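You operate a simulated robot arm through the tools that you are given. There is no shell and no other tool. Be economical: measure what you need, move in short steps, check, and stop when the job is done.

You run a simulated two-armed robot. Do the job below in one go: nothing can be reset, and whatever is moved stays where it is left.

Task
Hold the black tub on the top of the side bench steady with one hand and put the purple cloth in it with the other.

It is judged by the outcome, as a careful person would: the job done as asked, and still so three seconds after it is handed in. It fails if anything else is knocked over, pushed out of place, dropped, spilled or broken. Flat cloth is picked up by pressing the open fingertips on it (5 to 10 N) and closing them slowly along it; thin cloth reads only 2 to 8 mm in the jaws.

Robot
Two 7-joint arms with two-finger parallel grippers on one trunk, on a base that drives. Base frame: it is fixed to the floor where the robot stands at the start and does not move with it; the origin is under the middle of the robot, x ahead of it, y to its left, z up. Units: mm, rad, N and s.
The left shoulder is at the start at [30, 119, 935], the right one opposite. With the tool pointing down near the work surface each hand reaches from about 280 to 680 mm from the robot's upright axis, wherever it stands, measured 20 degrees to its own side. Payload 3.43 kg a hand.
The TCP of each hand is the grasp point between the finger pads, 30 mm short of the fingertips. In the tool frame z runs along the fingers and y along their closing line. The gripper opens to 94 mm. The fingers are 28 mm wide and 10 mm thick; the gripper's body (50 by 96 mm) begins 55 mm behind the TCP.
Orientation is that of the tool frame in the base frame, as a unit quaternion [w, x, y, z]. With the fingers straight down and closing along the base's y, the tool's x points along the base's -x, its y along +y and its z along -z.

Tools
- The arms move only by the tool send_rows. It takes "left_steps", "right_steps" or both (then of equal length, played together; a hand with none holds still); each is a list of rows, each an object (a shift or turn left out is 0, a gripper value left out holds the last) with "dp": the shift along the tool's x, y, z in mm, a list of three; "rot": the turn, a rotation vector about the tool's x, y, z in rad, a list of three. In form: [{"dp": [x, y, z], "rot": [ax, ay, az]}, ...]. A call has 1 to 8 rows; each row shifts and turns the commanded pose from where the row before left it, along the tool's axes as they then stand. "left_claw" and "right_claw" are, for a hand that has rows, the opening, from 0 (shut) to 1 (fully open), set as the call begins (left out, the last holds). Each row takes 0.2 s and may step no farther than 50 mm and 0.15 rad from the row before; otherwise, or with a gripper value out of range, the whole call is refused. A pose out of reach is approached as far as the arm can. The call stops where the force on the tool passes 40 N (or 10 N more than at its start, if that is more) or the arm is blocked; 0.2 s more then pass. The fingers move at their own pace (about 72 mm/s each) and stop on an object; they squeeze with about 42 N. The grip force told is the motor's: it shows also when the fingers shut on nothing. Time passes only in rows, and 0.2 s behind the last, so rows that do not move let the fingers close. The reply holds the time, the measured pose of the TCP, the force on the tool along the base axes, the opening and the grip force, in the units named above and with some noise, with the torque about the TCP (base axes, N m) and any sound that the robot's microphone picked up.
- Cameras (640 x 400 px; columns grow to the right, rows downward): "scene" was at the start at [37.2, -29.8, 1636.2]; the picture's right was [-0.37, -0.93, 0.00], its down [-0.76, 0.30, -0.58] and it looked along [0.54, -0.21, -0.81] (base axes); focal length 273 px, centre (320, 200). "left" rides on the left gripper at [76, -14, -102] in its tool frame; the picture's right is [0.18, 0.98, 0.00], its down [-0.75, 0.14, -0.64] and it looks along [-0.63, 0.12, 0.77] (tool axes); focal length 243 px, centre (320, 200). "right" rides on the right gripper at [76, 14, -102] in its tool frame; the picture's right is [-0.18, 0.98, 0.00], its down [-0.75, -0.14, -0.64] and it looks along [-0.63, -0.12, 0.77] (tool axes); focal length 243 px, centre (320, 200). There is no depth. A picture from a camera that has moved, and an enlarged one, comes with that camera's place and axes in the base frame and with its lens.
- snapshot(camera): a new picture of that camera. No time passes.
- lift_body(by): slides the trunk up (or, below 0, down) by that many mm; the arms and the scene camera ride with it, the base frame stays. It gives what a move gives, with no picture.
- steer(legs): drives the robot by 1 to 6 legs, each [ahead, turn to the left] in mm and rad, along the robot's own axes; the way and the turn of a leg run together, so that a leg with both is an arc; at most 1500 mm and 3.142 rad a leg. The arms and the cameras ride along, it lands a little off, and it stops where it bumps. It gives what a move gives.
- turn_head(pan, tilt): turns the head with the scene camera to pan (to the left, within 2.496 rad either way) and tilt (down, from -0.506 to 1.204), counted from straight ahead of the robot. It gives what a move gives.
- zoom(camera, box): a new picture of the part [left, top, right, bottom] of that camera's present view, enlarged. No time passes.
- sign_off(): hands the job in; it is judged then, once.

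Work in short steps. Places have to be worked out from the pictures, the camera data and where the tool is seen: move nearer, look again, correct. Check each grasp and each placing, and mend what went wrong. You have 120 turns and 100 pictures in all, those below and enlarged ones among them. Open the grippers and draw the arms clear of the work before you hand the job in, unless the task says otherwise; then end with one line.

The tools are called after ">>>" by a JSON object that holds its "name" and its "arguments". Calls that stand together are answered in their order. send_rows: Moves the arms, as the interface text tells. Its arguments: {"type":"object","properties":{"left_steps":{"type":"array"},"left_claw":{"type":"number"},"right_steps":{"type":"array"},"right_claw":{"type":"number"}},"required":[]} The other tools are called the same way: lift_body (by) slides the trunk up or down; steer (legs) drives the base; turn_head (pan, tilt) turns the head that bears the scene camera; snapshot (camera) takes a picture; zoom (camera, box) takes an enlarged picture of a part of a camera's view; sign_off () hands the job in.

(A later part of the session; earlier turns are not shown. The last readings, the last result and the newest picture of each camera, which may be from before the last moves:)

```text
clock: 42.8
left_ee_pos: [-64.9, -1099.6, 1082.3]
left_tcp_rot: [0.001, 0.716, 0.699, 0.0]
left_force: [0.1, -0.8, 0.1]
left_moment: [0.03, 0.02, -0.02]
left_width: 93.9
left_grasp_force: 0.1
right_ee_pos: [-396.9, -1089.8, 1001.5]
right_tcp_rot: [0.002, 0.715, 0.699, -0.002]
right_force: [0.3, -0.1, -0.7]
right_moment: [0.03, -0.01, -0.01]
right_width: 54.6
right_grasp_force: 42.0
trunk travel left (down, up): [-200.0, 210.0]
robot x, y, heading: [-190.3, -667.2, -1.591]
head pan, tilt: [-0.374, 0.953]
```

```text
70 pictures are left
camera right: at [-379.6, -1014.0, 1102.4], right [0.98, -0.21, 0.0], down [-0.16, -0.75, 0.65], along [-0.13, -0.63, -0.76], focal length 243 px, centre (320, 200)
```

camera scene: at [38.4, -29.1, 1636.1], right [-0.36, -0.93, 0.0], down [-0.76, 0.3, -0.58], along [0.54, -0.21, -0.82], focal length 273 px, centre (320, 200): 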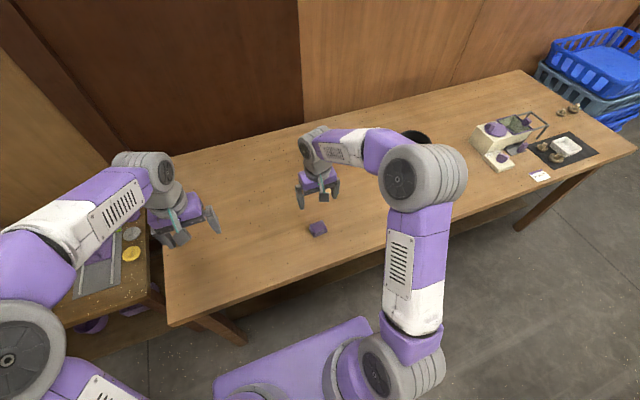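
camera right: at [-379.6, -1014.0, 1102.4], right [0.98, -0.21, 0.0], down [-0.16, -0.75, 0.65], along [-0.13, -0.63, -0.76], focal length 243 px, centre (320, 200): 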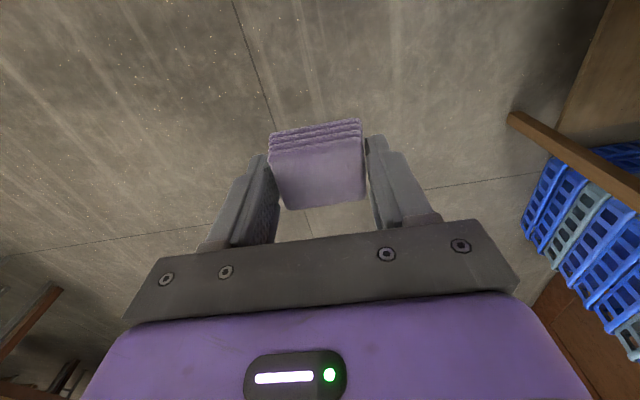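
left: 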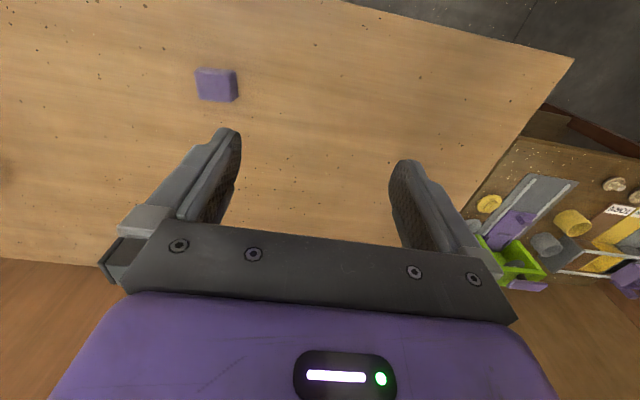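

Still held. I turn back to face the bench and move ahead a bit, with the head looking down ahead.

>>> {"name": "steer", "arguments": {"legs": [[0, 0.795], [0, 0.795], [130, 0]]}}

>>> {"name": "turn_head", "arguments": {"pan": 0, "tilt": 0.85}}

>>> {"name": "snapshot", "arguments": {"camera": "scene"}}

>>> {"name": "snapshot", "arguments": {"camera": "left"}}

```text
clock: 48.2
left_ee_pos: [366.3, -536.7, 1082.1]
left_tcp_rot: [0.0, 0.002, 1.0, 0.0]
left_force: [-0.9, 0.4, -0.9]
left_moment: [0.01, 0.02, 0.01]
left_width: 93.9
left_grasp_force: 0.0
right_ee_pos: [362.5, -867.3, 1001.3]
right_tcp_rot: [0.002, 0.003, 1.0, 0.0]
right_force: [1.1, 0.1, -1.1]
right_moment: [-0.01, 0.03, 0.03]
right_width: 54.7
right_grasp_force: 42.0
trunk travel left (down, up): [-200.0, 210.0]
robot x, y, heading: [-63.8, -668.3, -0.004]
head pan, tilt: [-0.374, 0.953]
```

```text
clock: 49.0
left_ee_pos: [365.4, -535.9, 1083.0]
left_tcp_rot: [0.0, 0.001, 1.0, 0.0]
left_force: [-0.4, 0.1, -0.2]
left_moment: [-0.02, 0.0, -0.02]
left_width: 94.0
left_grasp_force: 0.0
right_ee_pos: [360.0, -867.7, 1002.4]
right_tcp_rot: [0.002, 0.002, 1.0, 0.001]
right_force: [0.4, 0.1, -0.4]
right_moment: [-0.01, 0.0, -0.01]
right_width: 54.6
right_grasp_force: 42.7
trunk travel left (down, up): [-200.0, 210.0]
robot x, y, heading: [-61.8, -669.0, -0.002]
head pan, tilt: [0.0, 0.85]
```

```text
69 pictures are left
camera scene: at [-14.2, -674.1, 1643.9], right [0.0, -1.0, 0.0], down [-0.75, 0.0, -0.66], along [0.66, 0.0, -0.75], focal length 273 px, centre (320, 200)
```

scene: 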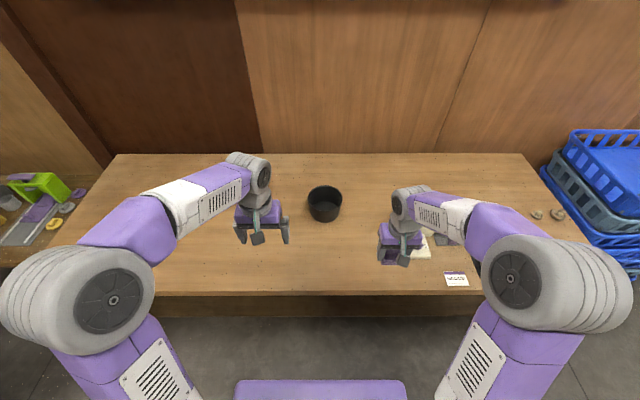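

```text
68 pictures are left
camera left: at [288.3, -549.4, 1185.6], right [-0.18, 0.98, 0.0], down [0.75, 0.14, 0.64], along [0.63, 0.12, -0.77], focal length 243 px, centre (320, 200)
```

left: 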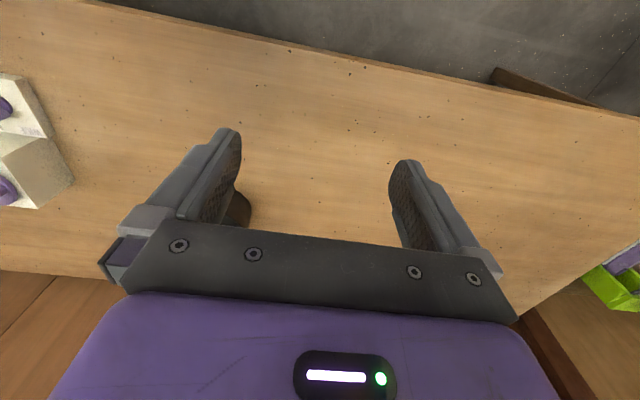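

The tub is at about (676, -694), consistent. I drive 80 mm nearer, keeping the base clear of the bench.

>>> {"name": "steer", "arguments": {"legs": [[85, 0]]}}

>>> {"name": "turn_head", "arguments": {"pan": 0, "tilt": 1.0}}

>>> {"name": "snapshot", "arguments": {"camera": "scene"}}

```text
clock: 50.1
left_ee_pos: [449.8, -536.2, 1083.5]
left_tcp_rot: [0.0, 0.002, 1.0, 0.0]
left_force: [-0.9, -0.4, 0.3]
left_moment: [-0.01, 0.01, 0.02]
left_width: 94.0
left_grasp_force: 0.0
right_ee_pos: [446.8, -867.3, 1001.4]
right_tcp_rot: [0.002, 0.002, 1.0, 0.0]
right_force: [0.4, 0.1, -0.6]
right_moment: [0.0, 0.04, -0.04]
right_width: 54.4
right_grasp_force: 41.8
trunk travel left (down, up): [-200.0, 210.0]
robot x, y, heading: [22.2, -669.6, -0.003]
head pan, tilt: [0.0, 0.85]
```

```text
clock: 50.8
left_ee_pos: [449.0, -536.3, 1085.1]
left_tcp_rot: [0.001, 0.002, 1.0, -0.001]
left_force: [0.0, -0.2, -0.7]
left_moment: [-0.01, -0.02, 0.0]
left_width: 93.9
left_grasp_force: 0.1
right_ee_pos: [445.8, -868.0, 1001.2]
right_tcp_rot: [0.003, 0.002, 1.0, 0.0]
right_force: [1.2, 0.1, 0.0]
right_moment: [-0.01, 0.01, -0.02]
right_width: 54.9
right_grasp_force: 42.6
trunk travel left (down, up): [-200.0, 210.0]
robot x, y, heading: [20.3, -669.5, -0.001]
head pan, tilt: [0.0, 1.0]
```

```text
67 pictures are left
camera scene: at [60.7, -674.2, 1632.8], right [0.0, -1.0, 0.0], down [-0.84, 0.0, -0.54], along [0.54, 0.0, -0.84], focal length 273 px, centre (320, 200)
```

scene: 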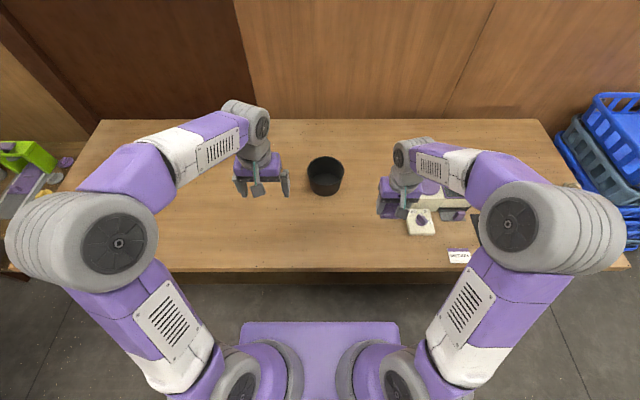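

The base still has clearance. I zoom on the tub for a precise fix.

>>> {"name": "zoom", "arguments": {"camera": "scene", "box": [280, 130, 370, 210]}}

```text
5.00 times, centred on (325, 170) of scene
camera zoom: at [60.7, -674.2, 1632.8], right [0.0, -1.0, 0.0], down [-0.84, 0.0, -0.54], along [0.54, 0.0, -0.84], focal length 1364 px, centre (295, 350)
```

zoom: 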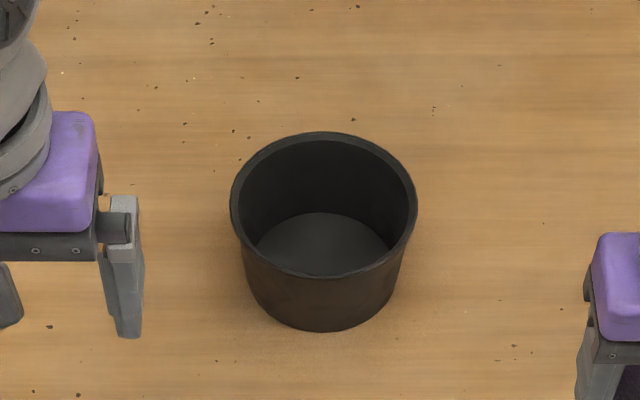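

Tub fix: centre ≈ (684, -697), rim height ≈ 860, rim radius ≈ 67. Plan: left hand pinches the left rim wall, right hand (turned 90°) lowers the cloth in. I drive 25 mm nearer, then bring the left hand above the left wall.

>>> {"name": "steer", "arguments": {"legs": [[25, 0]]}}

>>> {"name": "send_rows", "arguments": {"left_steps": [{"dp": [-35, -12, 0]}, {"dp": [-35, -14, 0]}, {"dp": [-35, -14, 10], "rot": [0.05, 0, 0]}, {"dp": [-35, -14, 15], "rot": [0.05, 0, 0]}, {"dp": [-35, -14, 20], "rot": [0.05, 0, 0]}, {"dp": [-30, -14, 25]}], "left_claw": 0.7}}

>>> {"name": "snapshot", "arguments": {"camera": "left"}}

>>> {"name": "snapshot", "arguments": {"camera": "scene"}}

```text
clock: 51.6
left_ee_pos: [473.9, -534.6, 1083.0]
left_tcp_rot: [0.0, 0.002, 1.0, 0.0]
left_force: [0.5, -0.6, -0.3]
left_moment: [0.0, 0.03, 0.0]
left_width: 94.2
left_grasp_force: 0.1
right_ee_pos: [470.4, -866.9, 1001.3]
right_tcp_rot: [0.003, 0.002, 1.0, -0.001]
right_force: [0.5, 0.3, -0.6]
right_moment: [-0.01, 0.0, 0.0]
right_width: 54.2
right_grasp_force: 42.2
trunk travel left (down, up): [-200.0, 210.0]
robot x, y, heading: [44.4, -676.0, -0.001]
head pan, tilt: [0.0, 1.0]
```

```text
clock: 53.0
left_ee_pos: [677.2, -624.5, 1017.3]
left_tcp_rot: [0.0, 0.002, 0.997, -0.075]
left_force: [0.8, 0.5, 0.6]
left_moment: [-0.01, 0.0, 0.01]
left_width: 66.0
left_grasp_force: 0.1
right_ee_pos: [470.6, -867.6, 1000.2]
right_tcp_rot: [0.001, 0.001, 1.0, 0.0]
right_force: [0.3, 0.5, -1.3]
right_moment: [0.05, 0.04, 0.0]
right_width: 54.4
right_grasp_force: 42.0
trunk travel left (down, up): [-200.0, 210.0]
robot x, y, heading: [46.8, -670.1, 0.001]
head pan, tilt: [0.0, 1.0]
```

```text
65 pictures are left
camera left: at [601.3, -622.4, 1120.9], right [-0.18, 0.97, -0.15], down [0.76, 0.23, 0.61], along [0.63, 0.0, -0.78], focal length 243 px, centre (320, 200)
```

left: 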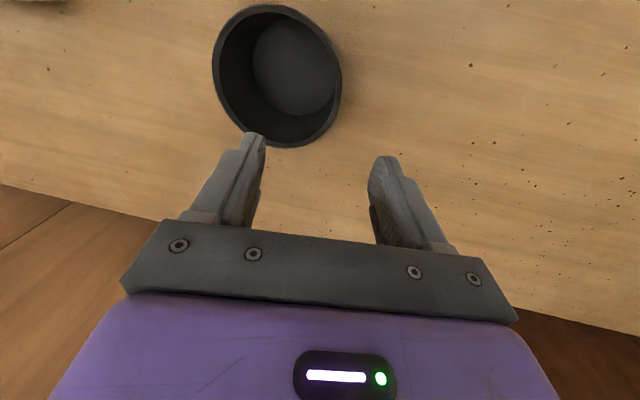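

```text
64 pictures are left
camera scene: at [87.6, -675.5, 1632.7], right [0.0, -1.0, 0.0], down [-0.84, 0.0, -0.54], along [0.54, 0.0, -0.84], focal length 273 px, centre (320, 200)
```

scene: 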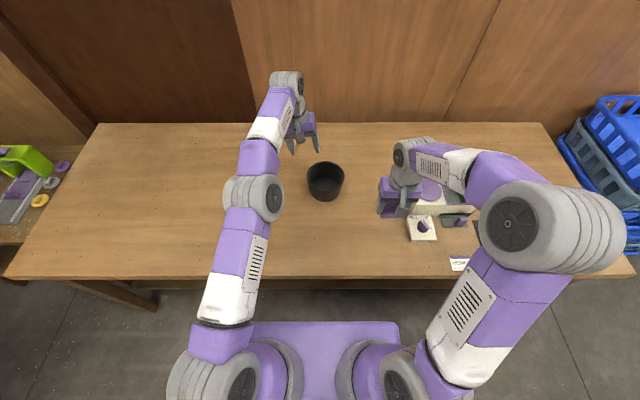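

From the left camera the rim's left wall is at y ≈ -629 and the centre x ≈ 665–680. I descend 50 mm and re-measure.

>>> {"name": "send_rows", "arguments": {"left_steps": [{"dp": [4, 3, 25]}, {"dp": [4, 3, 25]}]}}

>>> {"name": "snapshot", "arguments": {"camera": "left"}}

>>> {"name": "zoom", "arguments": {"camera": "scene", "box": [280, 130, 370, 210]}}

```text
clock: 53.6
left_ee_pos: [669.1, -624.9, 966.5]
left_tcp_rot: [0.0, 0.002, 0.997, -0.075]
left_force: [-0.4, -0.8, -0.1]
left_moment: [-0.01, 0.05, -0.02]
left_width: 65.8
left_grasp_force: 0.1
right_ee_pos: [469.8, -866.5, 1001.4]
right_tcp_rot: [0.003, 0.002, 1.0, 0.0]
right_force: [1.4, 0.2, -0.6]
right_moment: [0.02, 0.01, -0.02]
right_width: 54.5
right_grasp_force: 42.2
trunk travel left (down, up): [-200.0, 210.0]
robot x, y, heading: [44.8, -668.8, -0.005]
head pan, tilt: [0.0, 1.0]
```

```text
63 pictures are left
camera left: at [591.7, -622.9, 1070.5], right [-0.18, 0.97, -0.15], down [0.75, 0.23, 0.61], along [0.63, 0.0, -0.78], focal length 243 px, centre (320, 200)
```

left: 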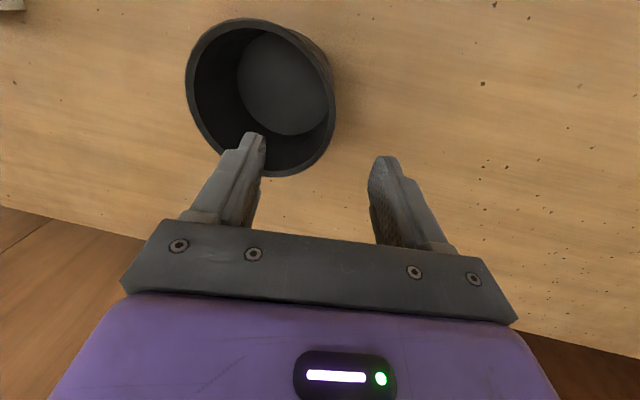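

```text
5.00 times, centred on (325, 170) of scene
camera zoom: at [85.4, -674.0, 1632.8], right [0.0, -1.0, 0.0], down [-0.84, 0.0, -0.54], along [0.54, 0.0, -0.84], focal length 1364 px, centre (295, 350)
```

zoom: 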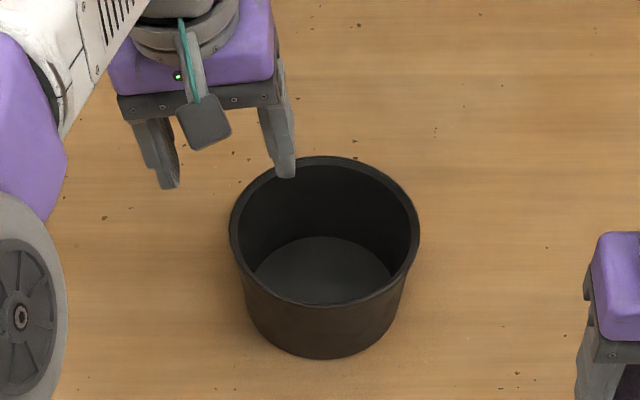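

Estimate: tub centre ≈ (670, -694), left wall at y ≈ -628, straddled by the fingers. I descend 60 mm vertically.

>>> {"name": "send_rows", "arguments": {"left_steps": [{"dp": [0, 4.0, 29.7]}, {"dp": [0, 4.0, 29.7]}]}}

>>> {"name": "snapshot", "arguments": {"camera": "left"}}

>>> {"name": "zoom", "arguments": {"camera": "scene", "box": [280, 130, 370, 210]}}

```text
clock: 54.2
left_ee_pos: [669.9, -625.2, 909.5]
left_tcp_rot: [0.0, 0.002, 0.997, -0.075]
left_force: [-0.2, -0.1, 0.2]
left_moment: [-0.01, 0.0, -0.01]
left_width: 65.6
left_grasp_force: 0.1
right_ee_pos: [470.3, -866.8, 1001.2]
right_tcp_rot: [0.002, 0.001, 1.0, 0.0]
right_force: [-0.1, -0.2, -0.4]
right_moment: [0.0, 0.01, -0.01]
right_width: 54.7
right_grasp_force: 42.5
trunk travel left (down, up): [-200.0, 210.0]
robot x, y, heading: [47.2, -669.2, -0.002]
head pan, tilt: [0.0, 1.0]
```

```text
61 pictures are left
camera left: at [593.6, -622.9, 1012.7], right [-0.18, 0.97, -0.15], down [0.75, 0.23, 0.61], along [0.63, 0.0, -0.78], focal length 243 px, centre (320, 200)
```

left: 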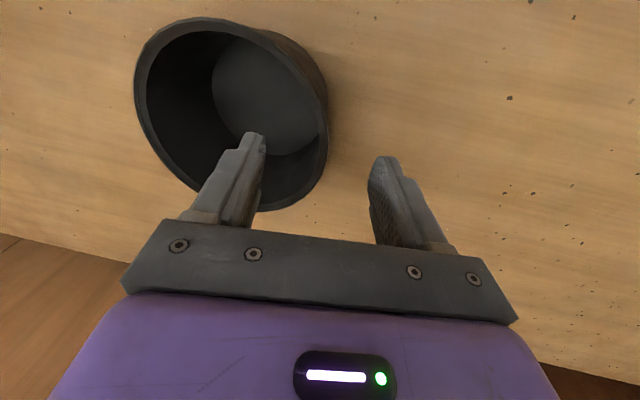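

```text
5.00 times, centred on (325, 170) of scene
camera zoom: at [85.9, -674.3, 1632.8], right [0.0, -1.0, 0.0], down [-0.84, 0.0, -0.54], along [0.54, 0.0, -0.84], focal length 1364 px, centre (295, 350)
```

zoom: 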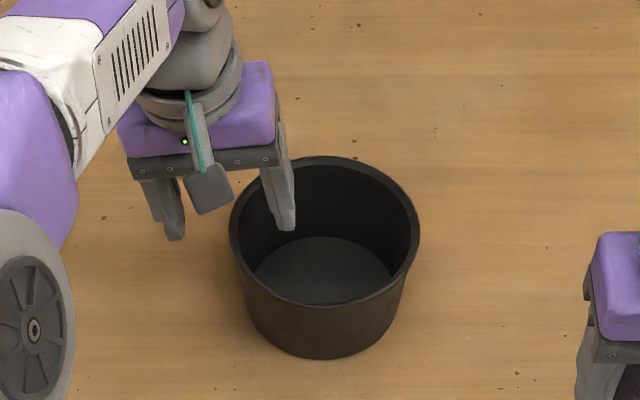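

The outer rim edge is at y ≈ -626, z ≈ 855, between the fingers. I descend 46 mm so the fingers straddle the wall.

>>> {"name": "send_rows", "arguments": {"left_steps": [{"dp": [0, 4.0, 20]}, {"dp": [0, 3.0, 15]}, {"dp": [0, 2.0, 11]}]}}

>>> {"name": "snapshot", "arguments": {"camera": "left"}}

>>> {"name": "zoom", "arguments": {"camera": "scene", "box": [280, 130, 370, 210]}}

```text
clock: 55.0
left_ee_pos: [670.8, -623.9, 860.8]
left_tcp_rot: [0.0, 0.002, 0.997, -0.075]
left_force: [0.0, -0.1, -0.4]
left_moment: [-0.02, 0.01, 0.01]
left_width: 66.0
left_grasp_force: 0.1
right_ee_pos: [470.2, -868.2, 1000.8]
right_tcp_rot: [0.003, 0.001, 1.0, 0.0]
right_force: [0.4, -0.3, 0.7]
right_moment: [0.01, 0.0, -0.03]
right_width: 54.4
right_grasp_force: 41.8
trunk travel left (down, up): [-200.0, 210.0]
robot x, y, heading: [48.4, -672.5, -0.004]
head pan, tilt: [0.0, 1.0]
```

```text
59 pictures are left
camera left: at [594.0, -622.4, 964.1], right [-0.18, 0.97, -0.15], down [0.75, 0.23, 0.61], along [0.63, 0.0, -0.78], focal length 243 px, centre (320, 200)
```

left: 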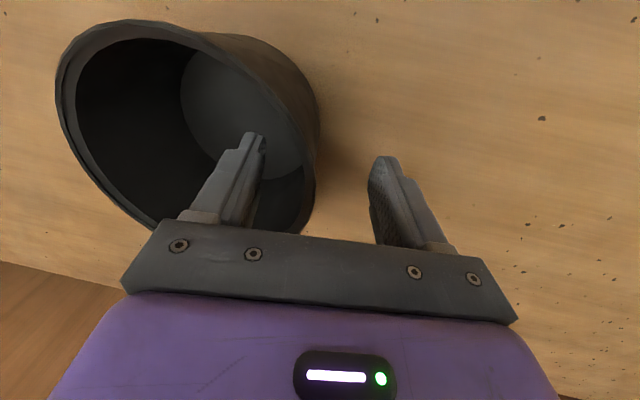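

```text
5.00 times, centred on (325, 170) of scene
camera zoom: at [85.9, -674.2, 1632.8], right [0.0, -1.0, 0.0], down [-0.84, 0.0, -0.54], along [0.54, 0.0, -0.84], focal length 1364 px, centre (295, 350)
```

zoom: 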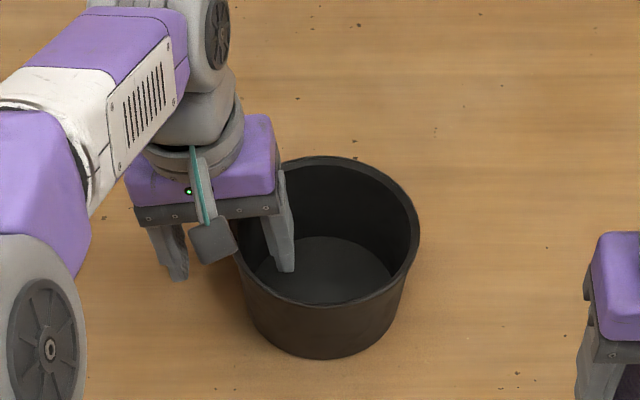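

The inner finger is inside the tub and the outer outside, wall nearly centred. I close in steps.

>>> {"name": "send_rows", "arguments": {"left_steps": [{}, {}], "left_claw": 0.25}}

>>> {"name": "snapshot", "arguments": {"camera": "left"}}

```text
clock: 55.6
left_ee_pos: [670.7, -624.1, 861.4]
left_tcp_rot: [0.0, 0.002, 0.997, -0.075]
left_force: [-0.1, -0.2, -0.1]
left_moment: [-0.03, 0.01, 0.0]
left_width: 23.5
left_grasp_force: 0.0
right_ee_pos: [468.9, -866.6, 1000.5]
right_tcp_rot: [0.003, 0.001, 1.0, 0.0]
right_force: [-0.5, 0.4, -1.3]
right_moment: [-0.05, -0.01, -0.01]
right_width: 54.7
right_grasp_force: 41.9
trunk travel left (down, up): [-200.0, 210.0]
robot x, y, heading: [45.2, -668.0, -0.002]
head pan, tilt: [0.0, 1.0]
```

```text
57 pictures are left
camera left: at [593.8, -622.4, 964.5], right [-0.18, 0.97, -0.15], down [0.75, 0.23, 0.61], along [0.63, 0.0, -0.78], focal length 243 px, centre (320, 200)
```

left: 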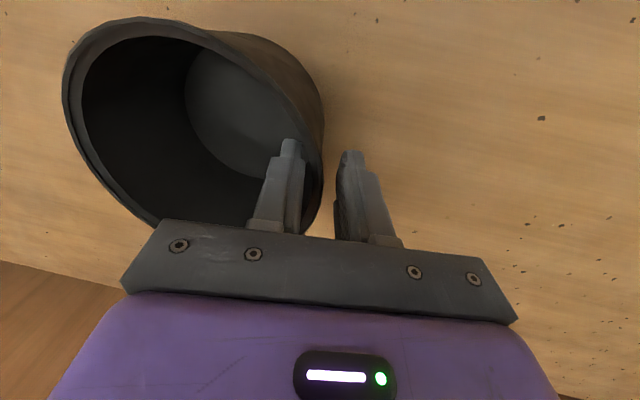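

The inner finger has reached the wall while the outer has ~10 mm to go, so I shift the hand 5 mm toward the tub, then close.

>>> {"name": "send_rows", "arguments": {"left_steps": [{"dp": [0, -3, 0]}, {"dp": [0, -3, 0]}]}}

>>> {"name": "send_rows", "arguments": {"left_steps": [{}], "left_claw": 0.15}}

>>> {"name": "send_rows", "arguments": {"left_steps": [{}, {}, {}], "left_claw": 0}}

>>> {"name": "snapshot", "arguments": {"camera": "left"}}

>>> {"name": "snapshot", "arguments": {"camera": "scene"}}

```text
clock: 56.2
left_ee_pos: [671.6, -631.1, 862.5]
left_tcp_rot: [0.0, 0.001, 0.997, -0.075]
left_force: [-1.0, -0.5, 0.3]
left_moment: [-0.03, -0.04, 0.0]
left_width: 23.4
left_grasp_force: 0.0
right_ee_pos: [469.6, -866.9, 1001.7]
right_tcp_rot: [0.002, 0.002, 1.0, 0.001]
right_force: [-0.3, 0.7, -0.2]
right_moment: [-0.02, -0.03, 0.0]
right_width: 54.7
right_grasp_force: 42.0
trunk travel left (down, up): [-200.0, 210.0]
robot x, y, heading: [42.5, -671.3, -0.005]
head pan, tilt: [0.0, 1.0]
```

```text
clock: 56.6
left_ee_pos: [670.7, -630.7, 861.9]
left_tcp_rot: [0.0, 0.002, 0.997, -0.075]
left_force: [0.4, 0.4, -0.3]
left_moment: [-0.02, 0.03, 0.03]
left_width: 14.3
left_grasp_force: 0.1
right_ee_pos: [470.0, -866.4, 1000.9]
right_tcp_rot: [0.003, 0.002, 1.0, 0.001]
right_force: [0.7, 0.0, -0.2]
right_moment: [0.0, 0.01, -0.01]
right_width: 54.7
right_grasp_force: 42.3
trunk travel left (down, up): [-200.0, 210.0]
robot x, y, heading: [43.7, -671.4, 0.001]
head pan, tilt: [0.0, 1.0]
```

```text
clock: 57.4
left_ee_pos: [670.3, -630.9, 863.7]
left_tcp_rot: [0.0, 0.002, 0.997, -0.075]
left_force: [-0.8, -0.1, 1.4]
left_moment: [-0.16, 0.19, -0.02]
left_width: 9.6
left_grasp_force: 41.9
right_ee_pos: [469.2, -866.9, 1001.3]
right_tcp_rot: [0.003, 0.001, 1.0, 0.0]
right_force: [0.2, 0.2, 0.1]
right_moment: [0.02, 0.0, 0.03]
right_width: 54.8
right_grasp_force: 41.6
trunk travel left (down, up): [-200.0, 210.0]
robot x, y, heading: [49.6, -672.8, -0.005]
head pan, tilt: [0.0, 1.0]
```

```text
56 pictures are left
camera left: at [593.5, -628.7, 965.8], right [-0.18, 0.97, -0.15], down [0.75, 0.23, 0.61], along [0.63, 0.0, -0.78], focal length 243 px, centre (320, 200)
```

left: 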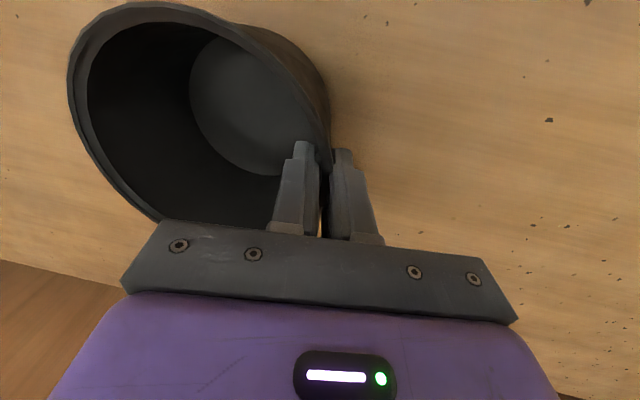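

```text
55 pictures are left
camera scene: at [85.3, -674.4, 1632.8], right [0.0, -1.0, 0.0], down [-0.84, 0.0, -0.54], along [0.54, 0.0, -0.84], focal length 273 px, centre (320, 200)
```

scene: 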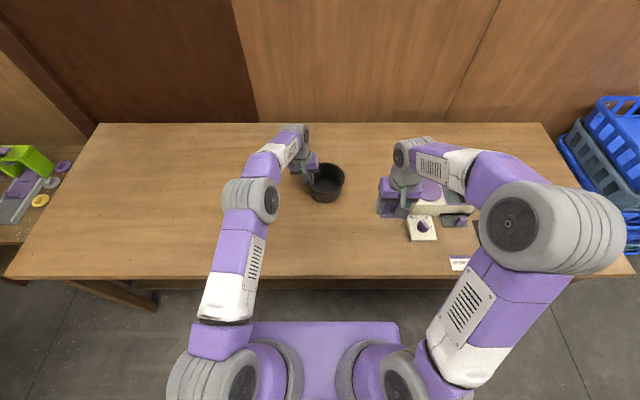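

The wall is gripped at ~9.6 mm with 42 N. I check the tub stays flat.

>>> {"name": "zoom", "arguments": {"camera": "scene", "box": [280, 130, 370, 210]}}

```text
5.00 times, centred on (325, 170) of scene
camera zoom: at [85.3, -674.4, 1632.8], right [0.0, -1.0, 0.0], down [-0.84, 0.0, -0.54], along [0.54, 0.0, -0.84], focal length 1364 px, centre (295, 350)
```

zoom: 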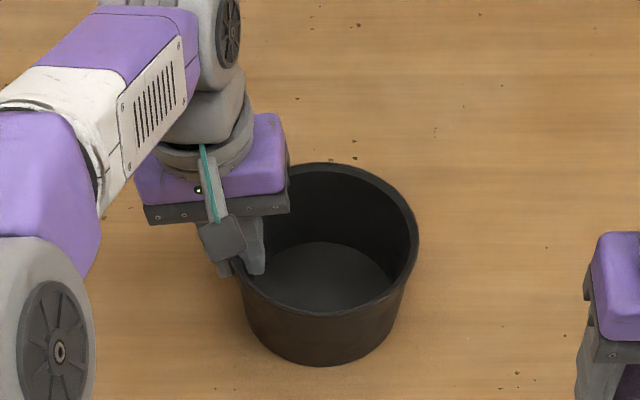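

The tub is held, flat, moved only a few mm; centre ≈ (675, -696). Now I turn the right hand 90° (so its slim side faces the left gripper).

>>> {"name": "send_rows", "arguments": {"right_steps": [{"rot": [0, 0, -0.13], "dp": [0, 0, -5]}, {"rot": [0, 0, -0.13], "dp": [0, 0, -5]}, {"rot": [0, 0, -0.13], "dp": [0, 0, -5]}, {"rot": [0, 0, -0.13], "dp": [0, 0, -5]}, {"rot": [0, 0, -0.13]}, {"rot": [0, 0, -0.13]}]}}

>>> {"name": "send_rows", "arguments": {"right_steps": [{"rot": [0, 0, -0.13]}, {"rot": [0, 0, -0.13]}, {"rot": [0, 0, -0.13]}, {"rot": [0, 0, -0.13]}, {"rot": [0, 0, -0.13]}, {"rot": [0, 0, -0.13]}]}}

>>> {"name": "snapshot", "arguments": {"camera": "right"}}

>>> {"name": "snapshot", "arguments": {"camera": "scene"}}

```text
clock: 58.8
left_ee_pos: [670.3, -630.5, 863.5]
left_tcp_rot: [-0.001, 0.002, 0.997, -0.075]
left_force: [-0.8, -1.1, 2.4]
left_moment: [-0.17, 0.15, 0.02]
left_width: 9.5
left_grasp_force: 41.9
right_ee_pos: [470.2, -866.7, 1022.1]
right_tcp_rot: [0.003, -0.38, 0.925, -0.001]
right_force: [0.6, -0.2, -0.8]
right_moment: [-0.01, -0.01, 0.03]
right_width: 54.6
right_grasp_force: 42.0
trunk travel left (down, up): [-200.0, 210.0]
robot x, y, heading: [50.9, -671.3, -0.004]
head pan, tilt: [0.0, 1.0]
```

```text
clock: 60.2
left_ee_pos: [670.1, -630.4, 863.1]
left_tcp_rot: [-0.001, 0.002, 0.997, -0.075]
left_force: [-0.2, -0.2, 2.5]
left_moment: [-0.1, 0.13, -0.01]
left_width: 9.5
left_grasp_force: 42.0
right_ee_pos: [469.1, -866.7, 1020.7]
right_tcp_rot: [0.002, -0.703, 0.712, -0.002]
right_force: [0.4, 0.6, -0.7]
right_moment: [0.03, -0.03, 0.0]
right_width: 54.8
right_grasp_force: 42.2
trunk travel left (down, up): [-200.0, 210.0]
robot x, y, heading: [47.6, -669.2, -0.006]
head pan, tilt: [0.0, 1.0]
```

```text
53 pictures are left
camera right: at [454.1, -943.0, 1122.8], right [-0.98, 0.2, -0.01], down [0.15, 0.75, 0.64], along [0.13, 0.63, -0.77], focal length 243 px, centre (320, 200)
```

right: 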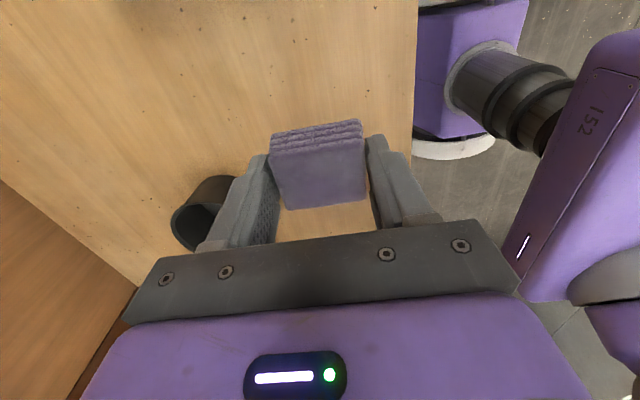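

```text
52 pictures are left
camera scene: at [85.4, -674.3, 1632.8], right [0.0, -1.0, 0.0], down [-0.84, 0.0, -0.54], along [0.54, 0.0, -0.84], focal length 273 px, centre (320, 200)
```

scene: 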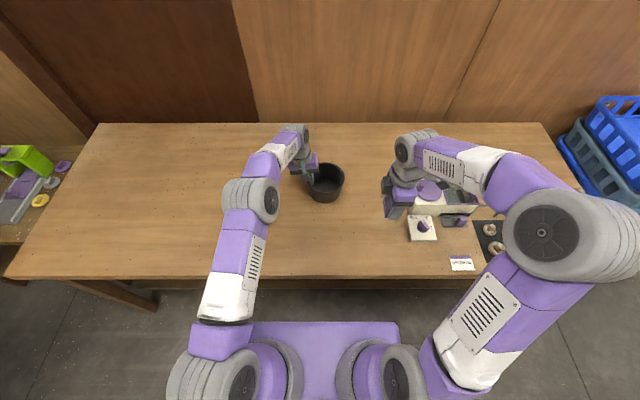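

Cloth secure and hand rotated. I move the right hand toward the tub, stopping short at y ≈ -750 to check clearance.

>>> {"name": "send_rows", "arguments": {"right_steps": [{"dp": [-19, -34, 0]}, {"dp": [-19, -34, 0]}, {"dp": [-19, -34, 0]}, {"dp": [-19, -34, 0]}, {"dp": [-19, -34, 0]}, {"dp": [-19, -34, 0], "rot": [0, -0.12, 0]}]}}

>>> {"name": "snapshot", "arguments": {"camera": "right"}}

>>> {"name": "snapshot", "arguments": {"camera": "scene"}}

```text
clock: 61.6
left_ee_pos: [671.5, -630.9, 863.0]
left_tcp_rot: [0.0, 0.002, 0.997, -0.075]
left_force: [0.1, -0.1, 2.0]
left_moment: [-0.07, 0.06, 0.04]
left_width: 9.4
left_grasp_force: 41.8
right_ee_pos: [675.3, -755.4, 1022.1]
right_tcp_rot: [0.044, -0.702, 0.71, 0.041]
right_force: [-0.5, 0.3, 0.5]
right_moment: [-0.02, 0.02, 0.04]
right_width: 54.6
right_grasp_force: 41.9
trunk travel left (down, up): [-200.0, 210.0]
robot x, y, heading: [46.7, -669.1, 0.001]
head pan, tilt: [0.0, 1.0]
```

```text
51 pictures are left
camera right: at [660.3, -842.8, 1114.1], right [-0.98, 0.19, 0.02], down [0.15, 0.67, 0.73], along [0.13, 0.72, -0.68], focal length 243 px, centre (320, 200)
```

right: 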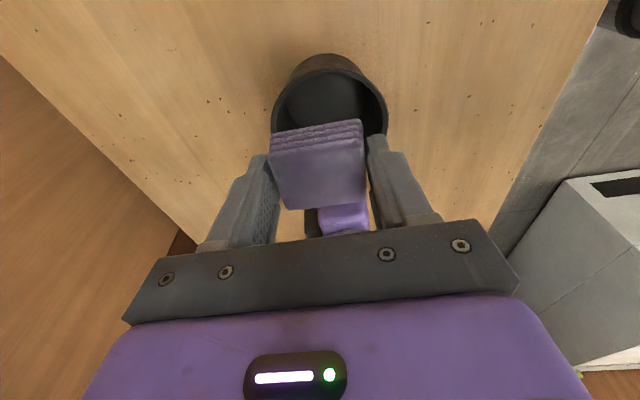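

```text
50 pictures are left
camera scene: at [86.1, -673.8, 1632.8], right [0.0, -1.0, 0.0], down [-0.84, 0.0, -0.54], along [0.54, 0.0, -0.84], focal length 273 px, centre (320, 200)
```

scene: 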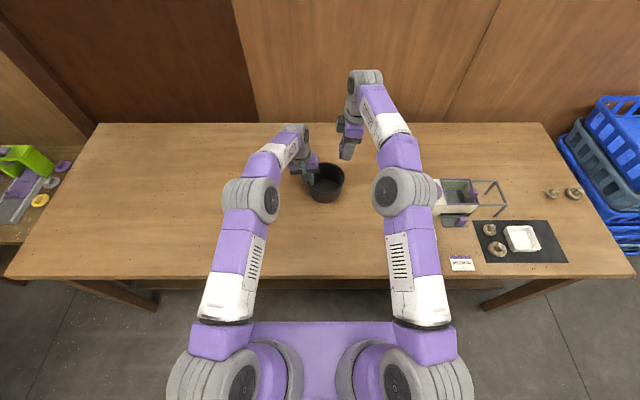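

Clearance is good. I move the right hand over the tub's centre (y ≈ -712, x ≈ 671).

>>> {"name": "send_rows", "arguments": {"right_steps": [{"dp": [-14, 1.5, 1.7]}, {"dp": [-14, 1.5, 1.7]}, {"dp": [-14.5, 1, 1.7]}]}}

>>> {"name": "zoom", "arguments": {"camera": "scene", "box": [260, 60, 420, 210]}}

>>> {"name": "snapshot", "arguments": {"camera": "right"}}

>>> {"name": "snapshot", "arguments": {"camera": "left"}}

```text
clock: 62.4
left_ee_pos: [670.7, -630.3, 862.4]
left_tcp_rot: [0.0, 0.001, 0.997, -0.074]
left_force: [0.0, 1.2, 2.3]
left_moment: [-0.09, 0.16, -0.01]
left_width: 9.6
left_grasp_force: 41.8
right_ee_pos: [672.5, -711.5, 1022.5]
right_tcp_rot: [0.045, -0.701, 0.711, 0.04]
right_force: [-0.1, 0.3, 0.0]
right_moment: [0.0, 0.0, -0.01]
right_width: 54.5
right_grasp_force: 41.9
trunk travel left (down, up): [-200.0, 210.0]
robot x, y, heading: [46.3, -671.6, -0.008]
head pan, tilt: [0.0, 1.0]
```

```text
2.67 times, centred on (340, 135) of scene
camera zoom: at [85.4, -674.0, 1632.8], right [0.0, -1.0, 0.0], down [-0.84, 0.0, -0.54], along [0.54, 0.0, -0.84], focal length 728 px, centre (267, 373)
```

zoom: 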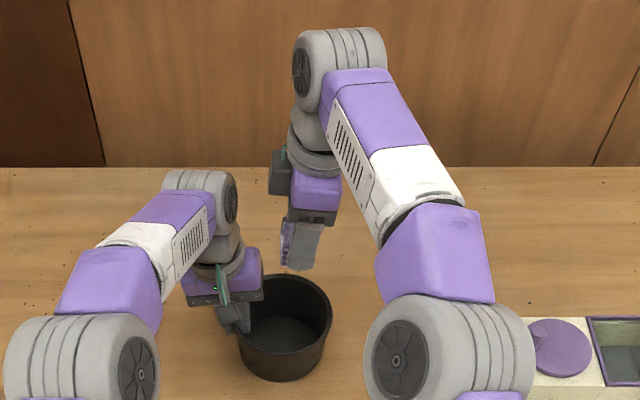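

```text
48 pictures are left
camera right: at [656.1, -799.8, 1115.1], right [-0.98, 0.2, 0.02], down [0.15, 0.67, 0.73], along [0.13, 0.72, -0.68], focal length 243 px, centre (320, 200)
```

right: 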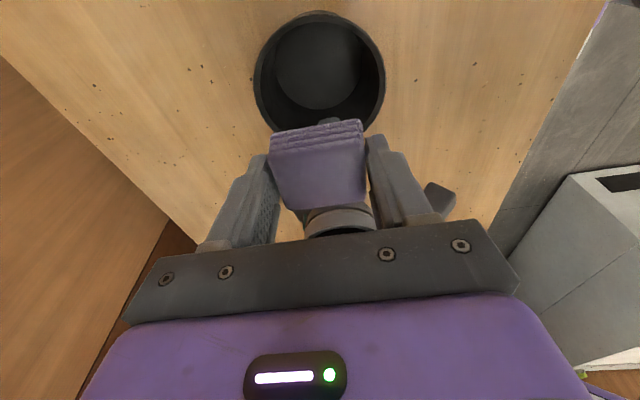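

```text
47 pictures are left
camera left: at [593.6, -628.4, 965.6], right [-0.18, 0.97, -0.15], down [0.75, 0.23, 0.61], along [0.63, 0.0, -0.78], focal length 243 px, centre (320, 200)
```

left: 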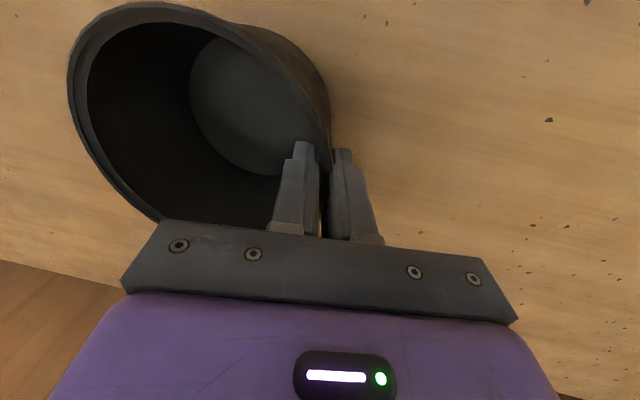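

The cloth is over the tub (centre ≈ (669, -700)). I lower it to just above the rim in steps.

>>> {"name": "send_rows", "arguments": {"right_steps": [{"dp": [3, 1.5, 30]}, {"dp": [2, 1.5, 30]}, {"dp": [2.6, 0, 30]}, {"dp": [3.6, 0, 28]}]}}

>>> {"name": "snapshot", "arguments": {"camera": "right"}}

>>> {"name": "zoom", "arguments": {"camera": "scene", "box": [280, 110, 380, 210]}}

>>> {"name": "snapshot", "arguments": {"camera": "left"}}

```text
clock: 63.4
left_ee_pos: [669.4, -630.9, 862.4]
left_tcp_rot: [0.0, 0.002, 0.997, -0.075]
left_force: [-0.2, -1.0, -0.4]
left_moment: [-0.04, 0.1, 0.04]
left_width: 9.6
left_grasp_force: 41.8
right_ee_pos: [668.3, -712.7, 903.0]
right_tcp_rot: [0.044, -0.701, 0.711, 0.041]
right_force: [0.5, -0.8, -0.6]
right_moment: [0.02, 0.01, -0.01]
right_width: 54.5
right_grasp_force: 42.1
trunk travel left (down, up): [-200.0, 210.0]
robot x, y, heading: [50.2, -668.0, -0.001]
head pan, tilt: [0.0, 1.0]
```

```text
46 pictures are left
camera right: at [653.7, -799.5, 994.5], right [-0.98, 0.2, 0.02], down [0.15, 0.67, 0.73], along [0.13, 0.72, -0.68], focal length 243 px, centre (320, 200)
```

right: 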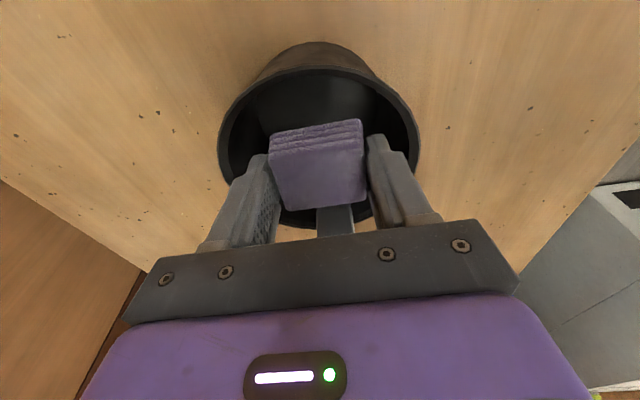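

```text
4.00 times, centred on (330, 160) of scene
camera zoom: at [85.6, -674.3, 1632.8], right [0.0, -1.0, 0.0], down [-0.84, 0.0, -0.54], along [0.54, 0.0, -0.84], focal length 1092 px, centre (280, 360)
```

zoom: 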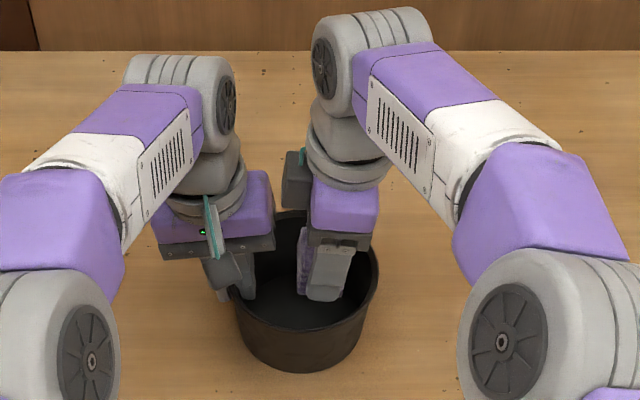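

```text
44 pictures are left
camera left: at [593.7, -628.5, 965.7], right [-0.18, 0.97, -0.15], down [0.75, 0.23, 0.61], along [0.63, 0.0, -0.78], focal length 243 px, centre (320, 200)
```

left: 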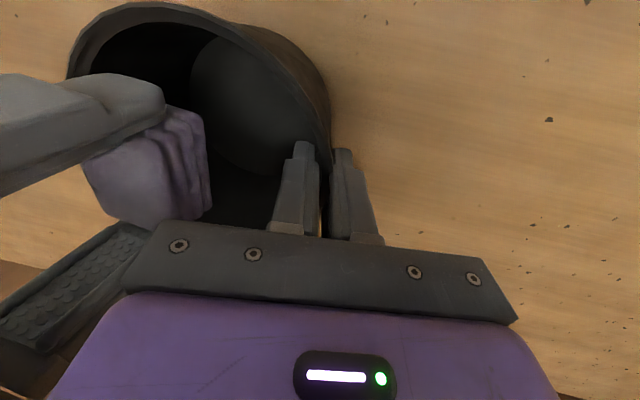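

The cloth is just above the rim, centred. I lower 45 mm into the tub with a 5 mm shift away from the left gripper for clearance.

>>> {"name": "send_rows", "arguments": {"right_steps": [{"dp": [6, 0, 10]}, {"dp": [2, 0, 12]}, {"dp": [1.5, 0, 12]}, {"dp": [1.2, 0, 11]}]}}

>>> {"name": "snapshot", "arguments": {"camera": "right"}}

>>> {"name": "zoom", "arguments": {"camera": "scene", "box": [280, 110, 380, 210]}}

>>> {"name": "snapshot", "arguments": {"camera": "left"}}

```text
clock: 64.4
left_ee_pos: [671.0, -629.7, 862.8]
left_tcp_rot: [0.0, 0.002, 0.997, -0.075]
left_force: [-0.5, -0.4, 0.9]
left_moment: [0.02, 0.04, -0.01]
left_width: 9.6
left_grasp_force: 42.0
right_ee_pos: [669.2, -715.1, 858.5]
right_tcp_rot: [0.046, -0.701, 0.711, 0.04]
right_force: [0.0, 1.1, 0.1]
right_moment: [-0.01, 0.01, -0.05]
right_width: 54.6
right_grasp_force: 42.0
trunk travel left (down, up): [-200.0, 210.0]
robot x, y, heading: [47.3, -671.1, -0.006]
head pan, tilt: [0.0, 1.0]
```

```text
43 pictures are left
camera right: at [654.6, -803.3, 950.2], right [-0.98, 0.2, 0.02], down [0.15, 0.67, 0.73], along [0.13, 0.72, -0.68], focal length 243 px, centre (320, 200)
```

right: 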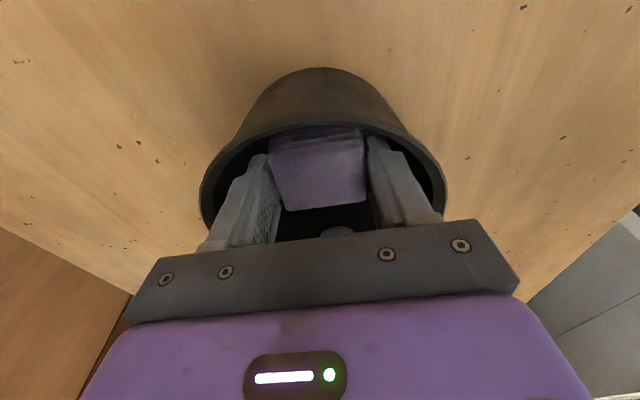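

```text
4.00 times, centred on (330, 160) of scene
camera zoom: at [85.5, -674.1, 1632.8], right [0.0, -1.0, 0.0], down [-0.84, 0.0, -0.54], along [0.54, 0.0, -0.84], focal length 1092 px, centre (280, 360)
```

zoom: 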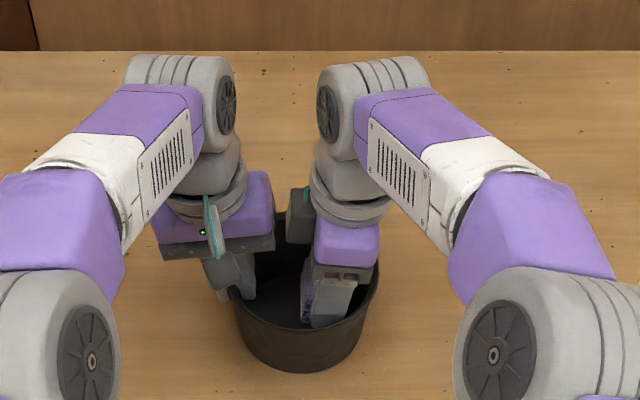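

```text
41 pictures are left
camera left: at [593.6, -628.5, 965.7], right [-0.18, 0.97, -0.15], down [0.75, 0.23, 0.61], along [0.63, 0.0, -0.78], focal length 243 px, centre (320, 200)
```

left: 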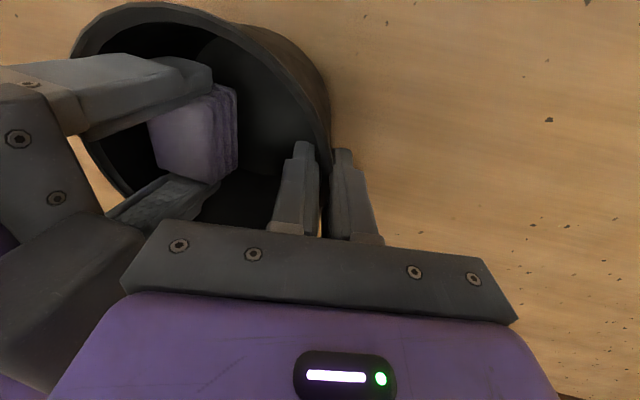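

The cloth is inside the tub, below the rim. I open the right fingers moderately (to ~73 mm) to release it.

>>> {"name": "send_rows", "arguments": {"right_steps": [{}, {}, {}, {}], "right_claw": 0.78}}

>>> {"name": "snapshot", "arguments": {"camera": "left"}}

>>> {"name": "snapshot", "arguments": {"camera": "right"}}

```text
clock: 65.4
left_ee_pos: [670.4, -631.9, 862.6]
left_tcp_rot: [-0.002, 0.003, 0.997, -0.075]
left_force: [-11.1, -8.4, 2.0]
left_moment: [-0.11, 0.18, -0.7]
left_width: 9.8
left_grasp_force: 42.5
right_ee_pos: [669.2, -715.0, 859.2]
right_tcp_rot: [0.047, -0.701, 0.711, 0.04]
right_force: [12.8, 7.6, 1.2]
right_moment: [-0.05, 0.02, -0.16]
right_width: 64.2
right_grasp_force: 0.1
trunk travel left (down, up): [-200.0, 210.0]
robot x, y, heading: [45.0, -673.4, 0.001]
head pan, tilt: [0.0, 1.0]
```

```text
40 pictures are left
camera left: at [593.0, -629.7, 965.6], right [-0.18, 0.97, -0.15], down [0.76, 0.23, 0.61], along [0.63, 0.0, -0.78], focal length 243 px, centre (320, 200)
```

left: 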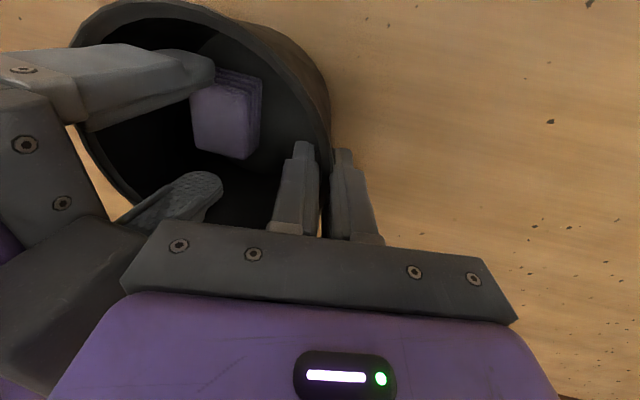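

```text
39 pictures are left
camera right: at [654.5, -802.9, 950.6], right [-0.98, 0.2, 0.01], down [0.15, 0.67, 0.73], along [0.13, 0.72, -0.68], focal length 243 px, centre (320, 200)
```

right: 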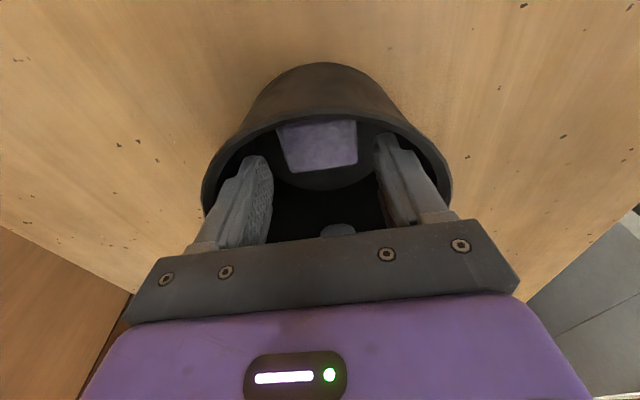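

The cloth has dropped onto the tub floor; the opening fingers touch the tub wall lightly. I narrow them a bit and draw the hand straight up.

>>> {"name": "send_rows", "arguments": {"right_steps": [{}, {}], "right_claw": 0.55}}

>>> {"name": "send_rows", "arguments": {"right_steps": [{"dp": [-1.2, 0, -10]}, {"dp": [-1.2, 0, -15]}, {"dp": [-2.4, 0, -20]}, {"dp": [-3.6, 0, -30]}, {"dp": [-4, 0, -35]}, {"dp": [-4, 0, -35]}]}}

>>> {"name": "snapshot", "arguments": {"camera": "right"}}

```text
clock: 66.0
left_ee_pos: [671.1, -631.2, 863.3]
left_tcp_rot: [0.001, 0.001, 0.997, -0.075]
left_force: [-1.9, -3.6, 0.4]
left_moment: [-0.05, 0.04, 0.07]
left_width: 9.6
left_grasp_force: 41.7
right_ee_pos: [669.3, -714.5, 857.9]
right_tcp_rot: [0.044, -0.701, 0.711, 0.041]
right_force: [0.9, 5.1, -0.3]
right_moment: [0.0, 0.0, -0.14]
right_width: 50.9
right_grasp_force: 0.1
trunk travel left (down, up): [-200.0, 210.0]
robot x, y, heading: [45.8, -670.7, -0.005]
head pan, tilt: [0.0, 1.0]
```

```text
clock: 67.4
left_ee_pos: [670.3, -631.2, 862.6]
left_tcp_rot: [-0.001, 0.002, 0.997, -0.075]
left_force: [-0.4, 0.8, 2.6]
left_moment: [-0.12, 0.15, -0.02]
left_width: 10.0
left_grasp_force: 42.2
right_ee_pos: [669.8, -715.8, 1002.8]
right_tcp_rot: [0.045, -0.702, 0.71, 0.041]
right_force: [0.8, -0.4, 0.3]
right_moment: [-0.03, 0.01, -0.01]
right_width: 51.7
right_grasp_force: 0.1
trunk travel left (down, up): [-200.0, 210.0]
robot x, y, heading: [46.0, -671.9, -0.007]
head pan, tilt: [0.0, 1.0]
```

```text
38 pictures are left
camera right: at [654.5, -803.2, 1095.2], right [-0.98, 0.2, 0.02], down [0.15, 0.67, 0.73], along [0.13, 0.72, -0.68], focal length 243 px, centre (320, 200)
```

right: 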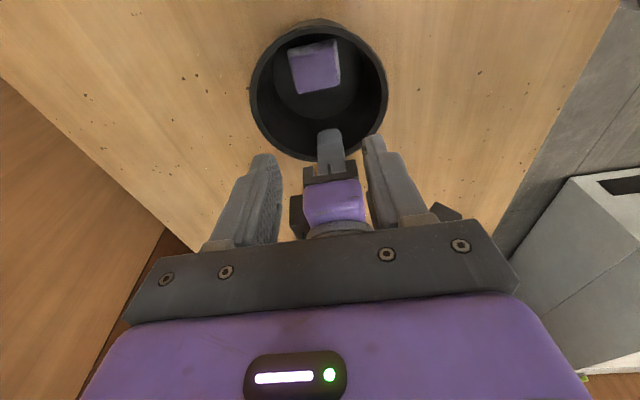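

The cloth lies in the tub. I withdraw the right hand to the side/back, then open the left gently.

>>> {"name": "send_rows", "arguments": {"right_steps": [{"dp": [15, 10, -25]}, {"dp": [25, 25, -15]}, {"dp": [25, 35, 0]}, {"dp": [25, 35, 0]}, {"dp": [25, 35, 0]}, {"dp": [25, 35, 0]}]}}

>>> {"name": "send_rows", "arguments": {"left_steps": [{}, {}, {}], "left_claw": 0.3}}

>>> {"name": "snapshot", "arguments": {"camera": "left"}}

```text
clock: 68.8
left_ee_pos: [669.7, -631.2, 862.3]
left_tcp_rot: [0.0, 0.002, 0.997, -0.075]
left_force: [-1.0, 0.3, 2.0]
left_moment: [-0.16, 0.25, -0.09]
left_width: 9.4
left_grasp_force: 42.0
right_ee_pos: [491.8, -859.9, 1025.4]
right_tcp_rot: [0.046, -0.7, 0.711, 0.041]
right_force: [-0.4, -1.0, 0.2]
right_moment: [0.0, 0.01, 0.01]
right_width: 51.6
right_grasp_force: 0.0
trunk travel left (down, up): [-200.0, 210.0]
robot x, y, heading: [42.7, -673.6, -0.001]
head pan, tilt: [0.0, 1.0]
```

```text
clock: 69.6
left_ee_pos: [670.3, -631.3, 862.6]
left_tcp_rot: [-0.001, 0.002, 0.997, -0.075]
left_force: [-0.2, -0.1, 0.9]
left_moment: [0.0, -0.02, 0.0]
left_width: 28.3
left_grasp_force: 0.0
right_ee_pos: [493.5, -859.9, 1026.1]
right_tcp_rot: [0.045, -0.701, 0.711, 0.04]
right_force: [0.1, -0.8, -0.5]
right_moment: [0.04, 0.01, 0.01]
right_width: 51.7
right_grasp_force: 0.1
trunk travel left (down, up): [-200.0, 210.0]
robot x, y, heading: [45.2, -666.4, -0.005]
head pan, tilt: [0.0, 1.0]
```

```text
37 pictures are left
camera left: at [593.6, -628.6, 965.7], right [-0.18, 0.97, -0.15], down [0.75, 0.23, 0.61], along [0.63, 0.0, -0.78], focal length 243 px, centre (320, 200)
```

left: 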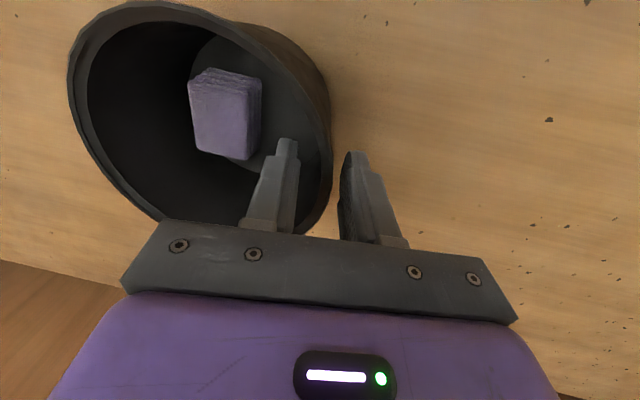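

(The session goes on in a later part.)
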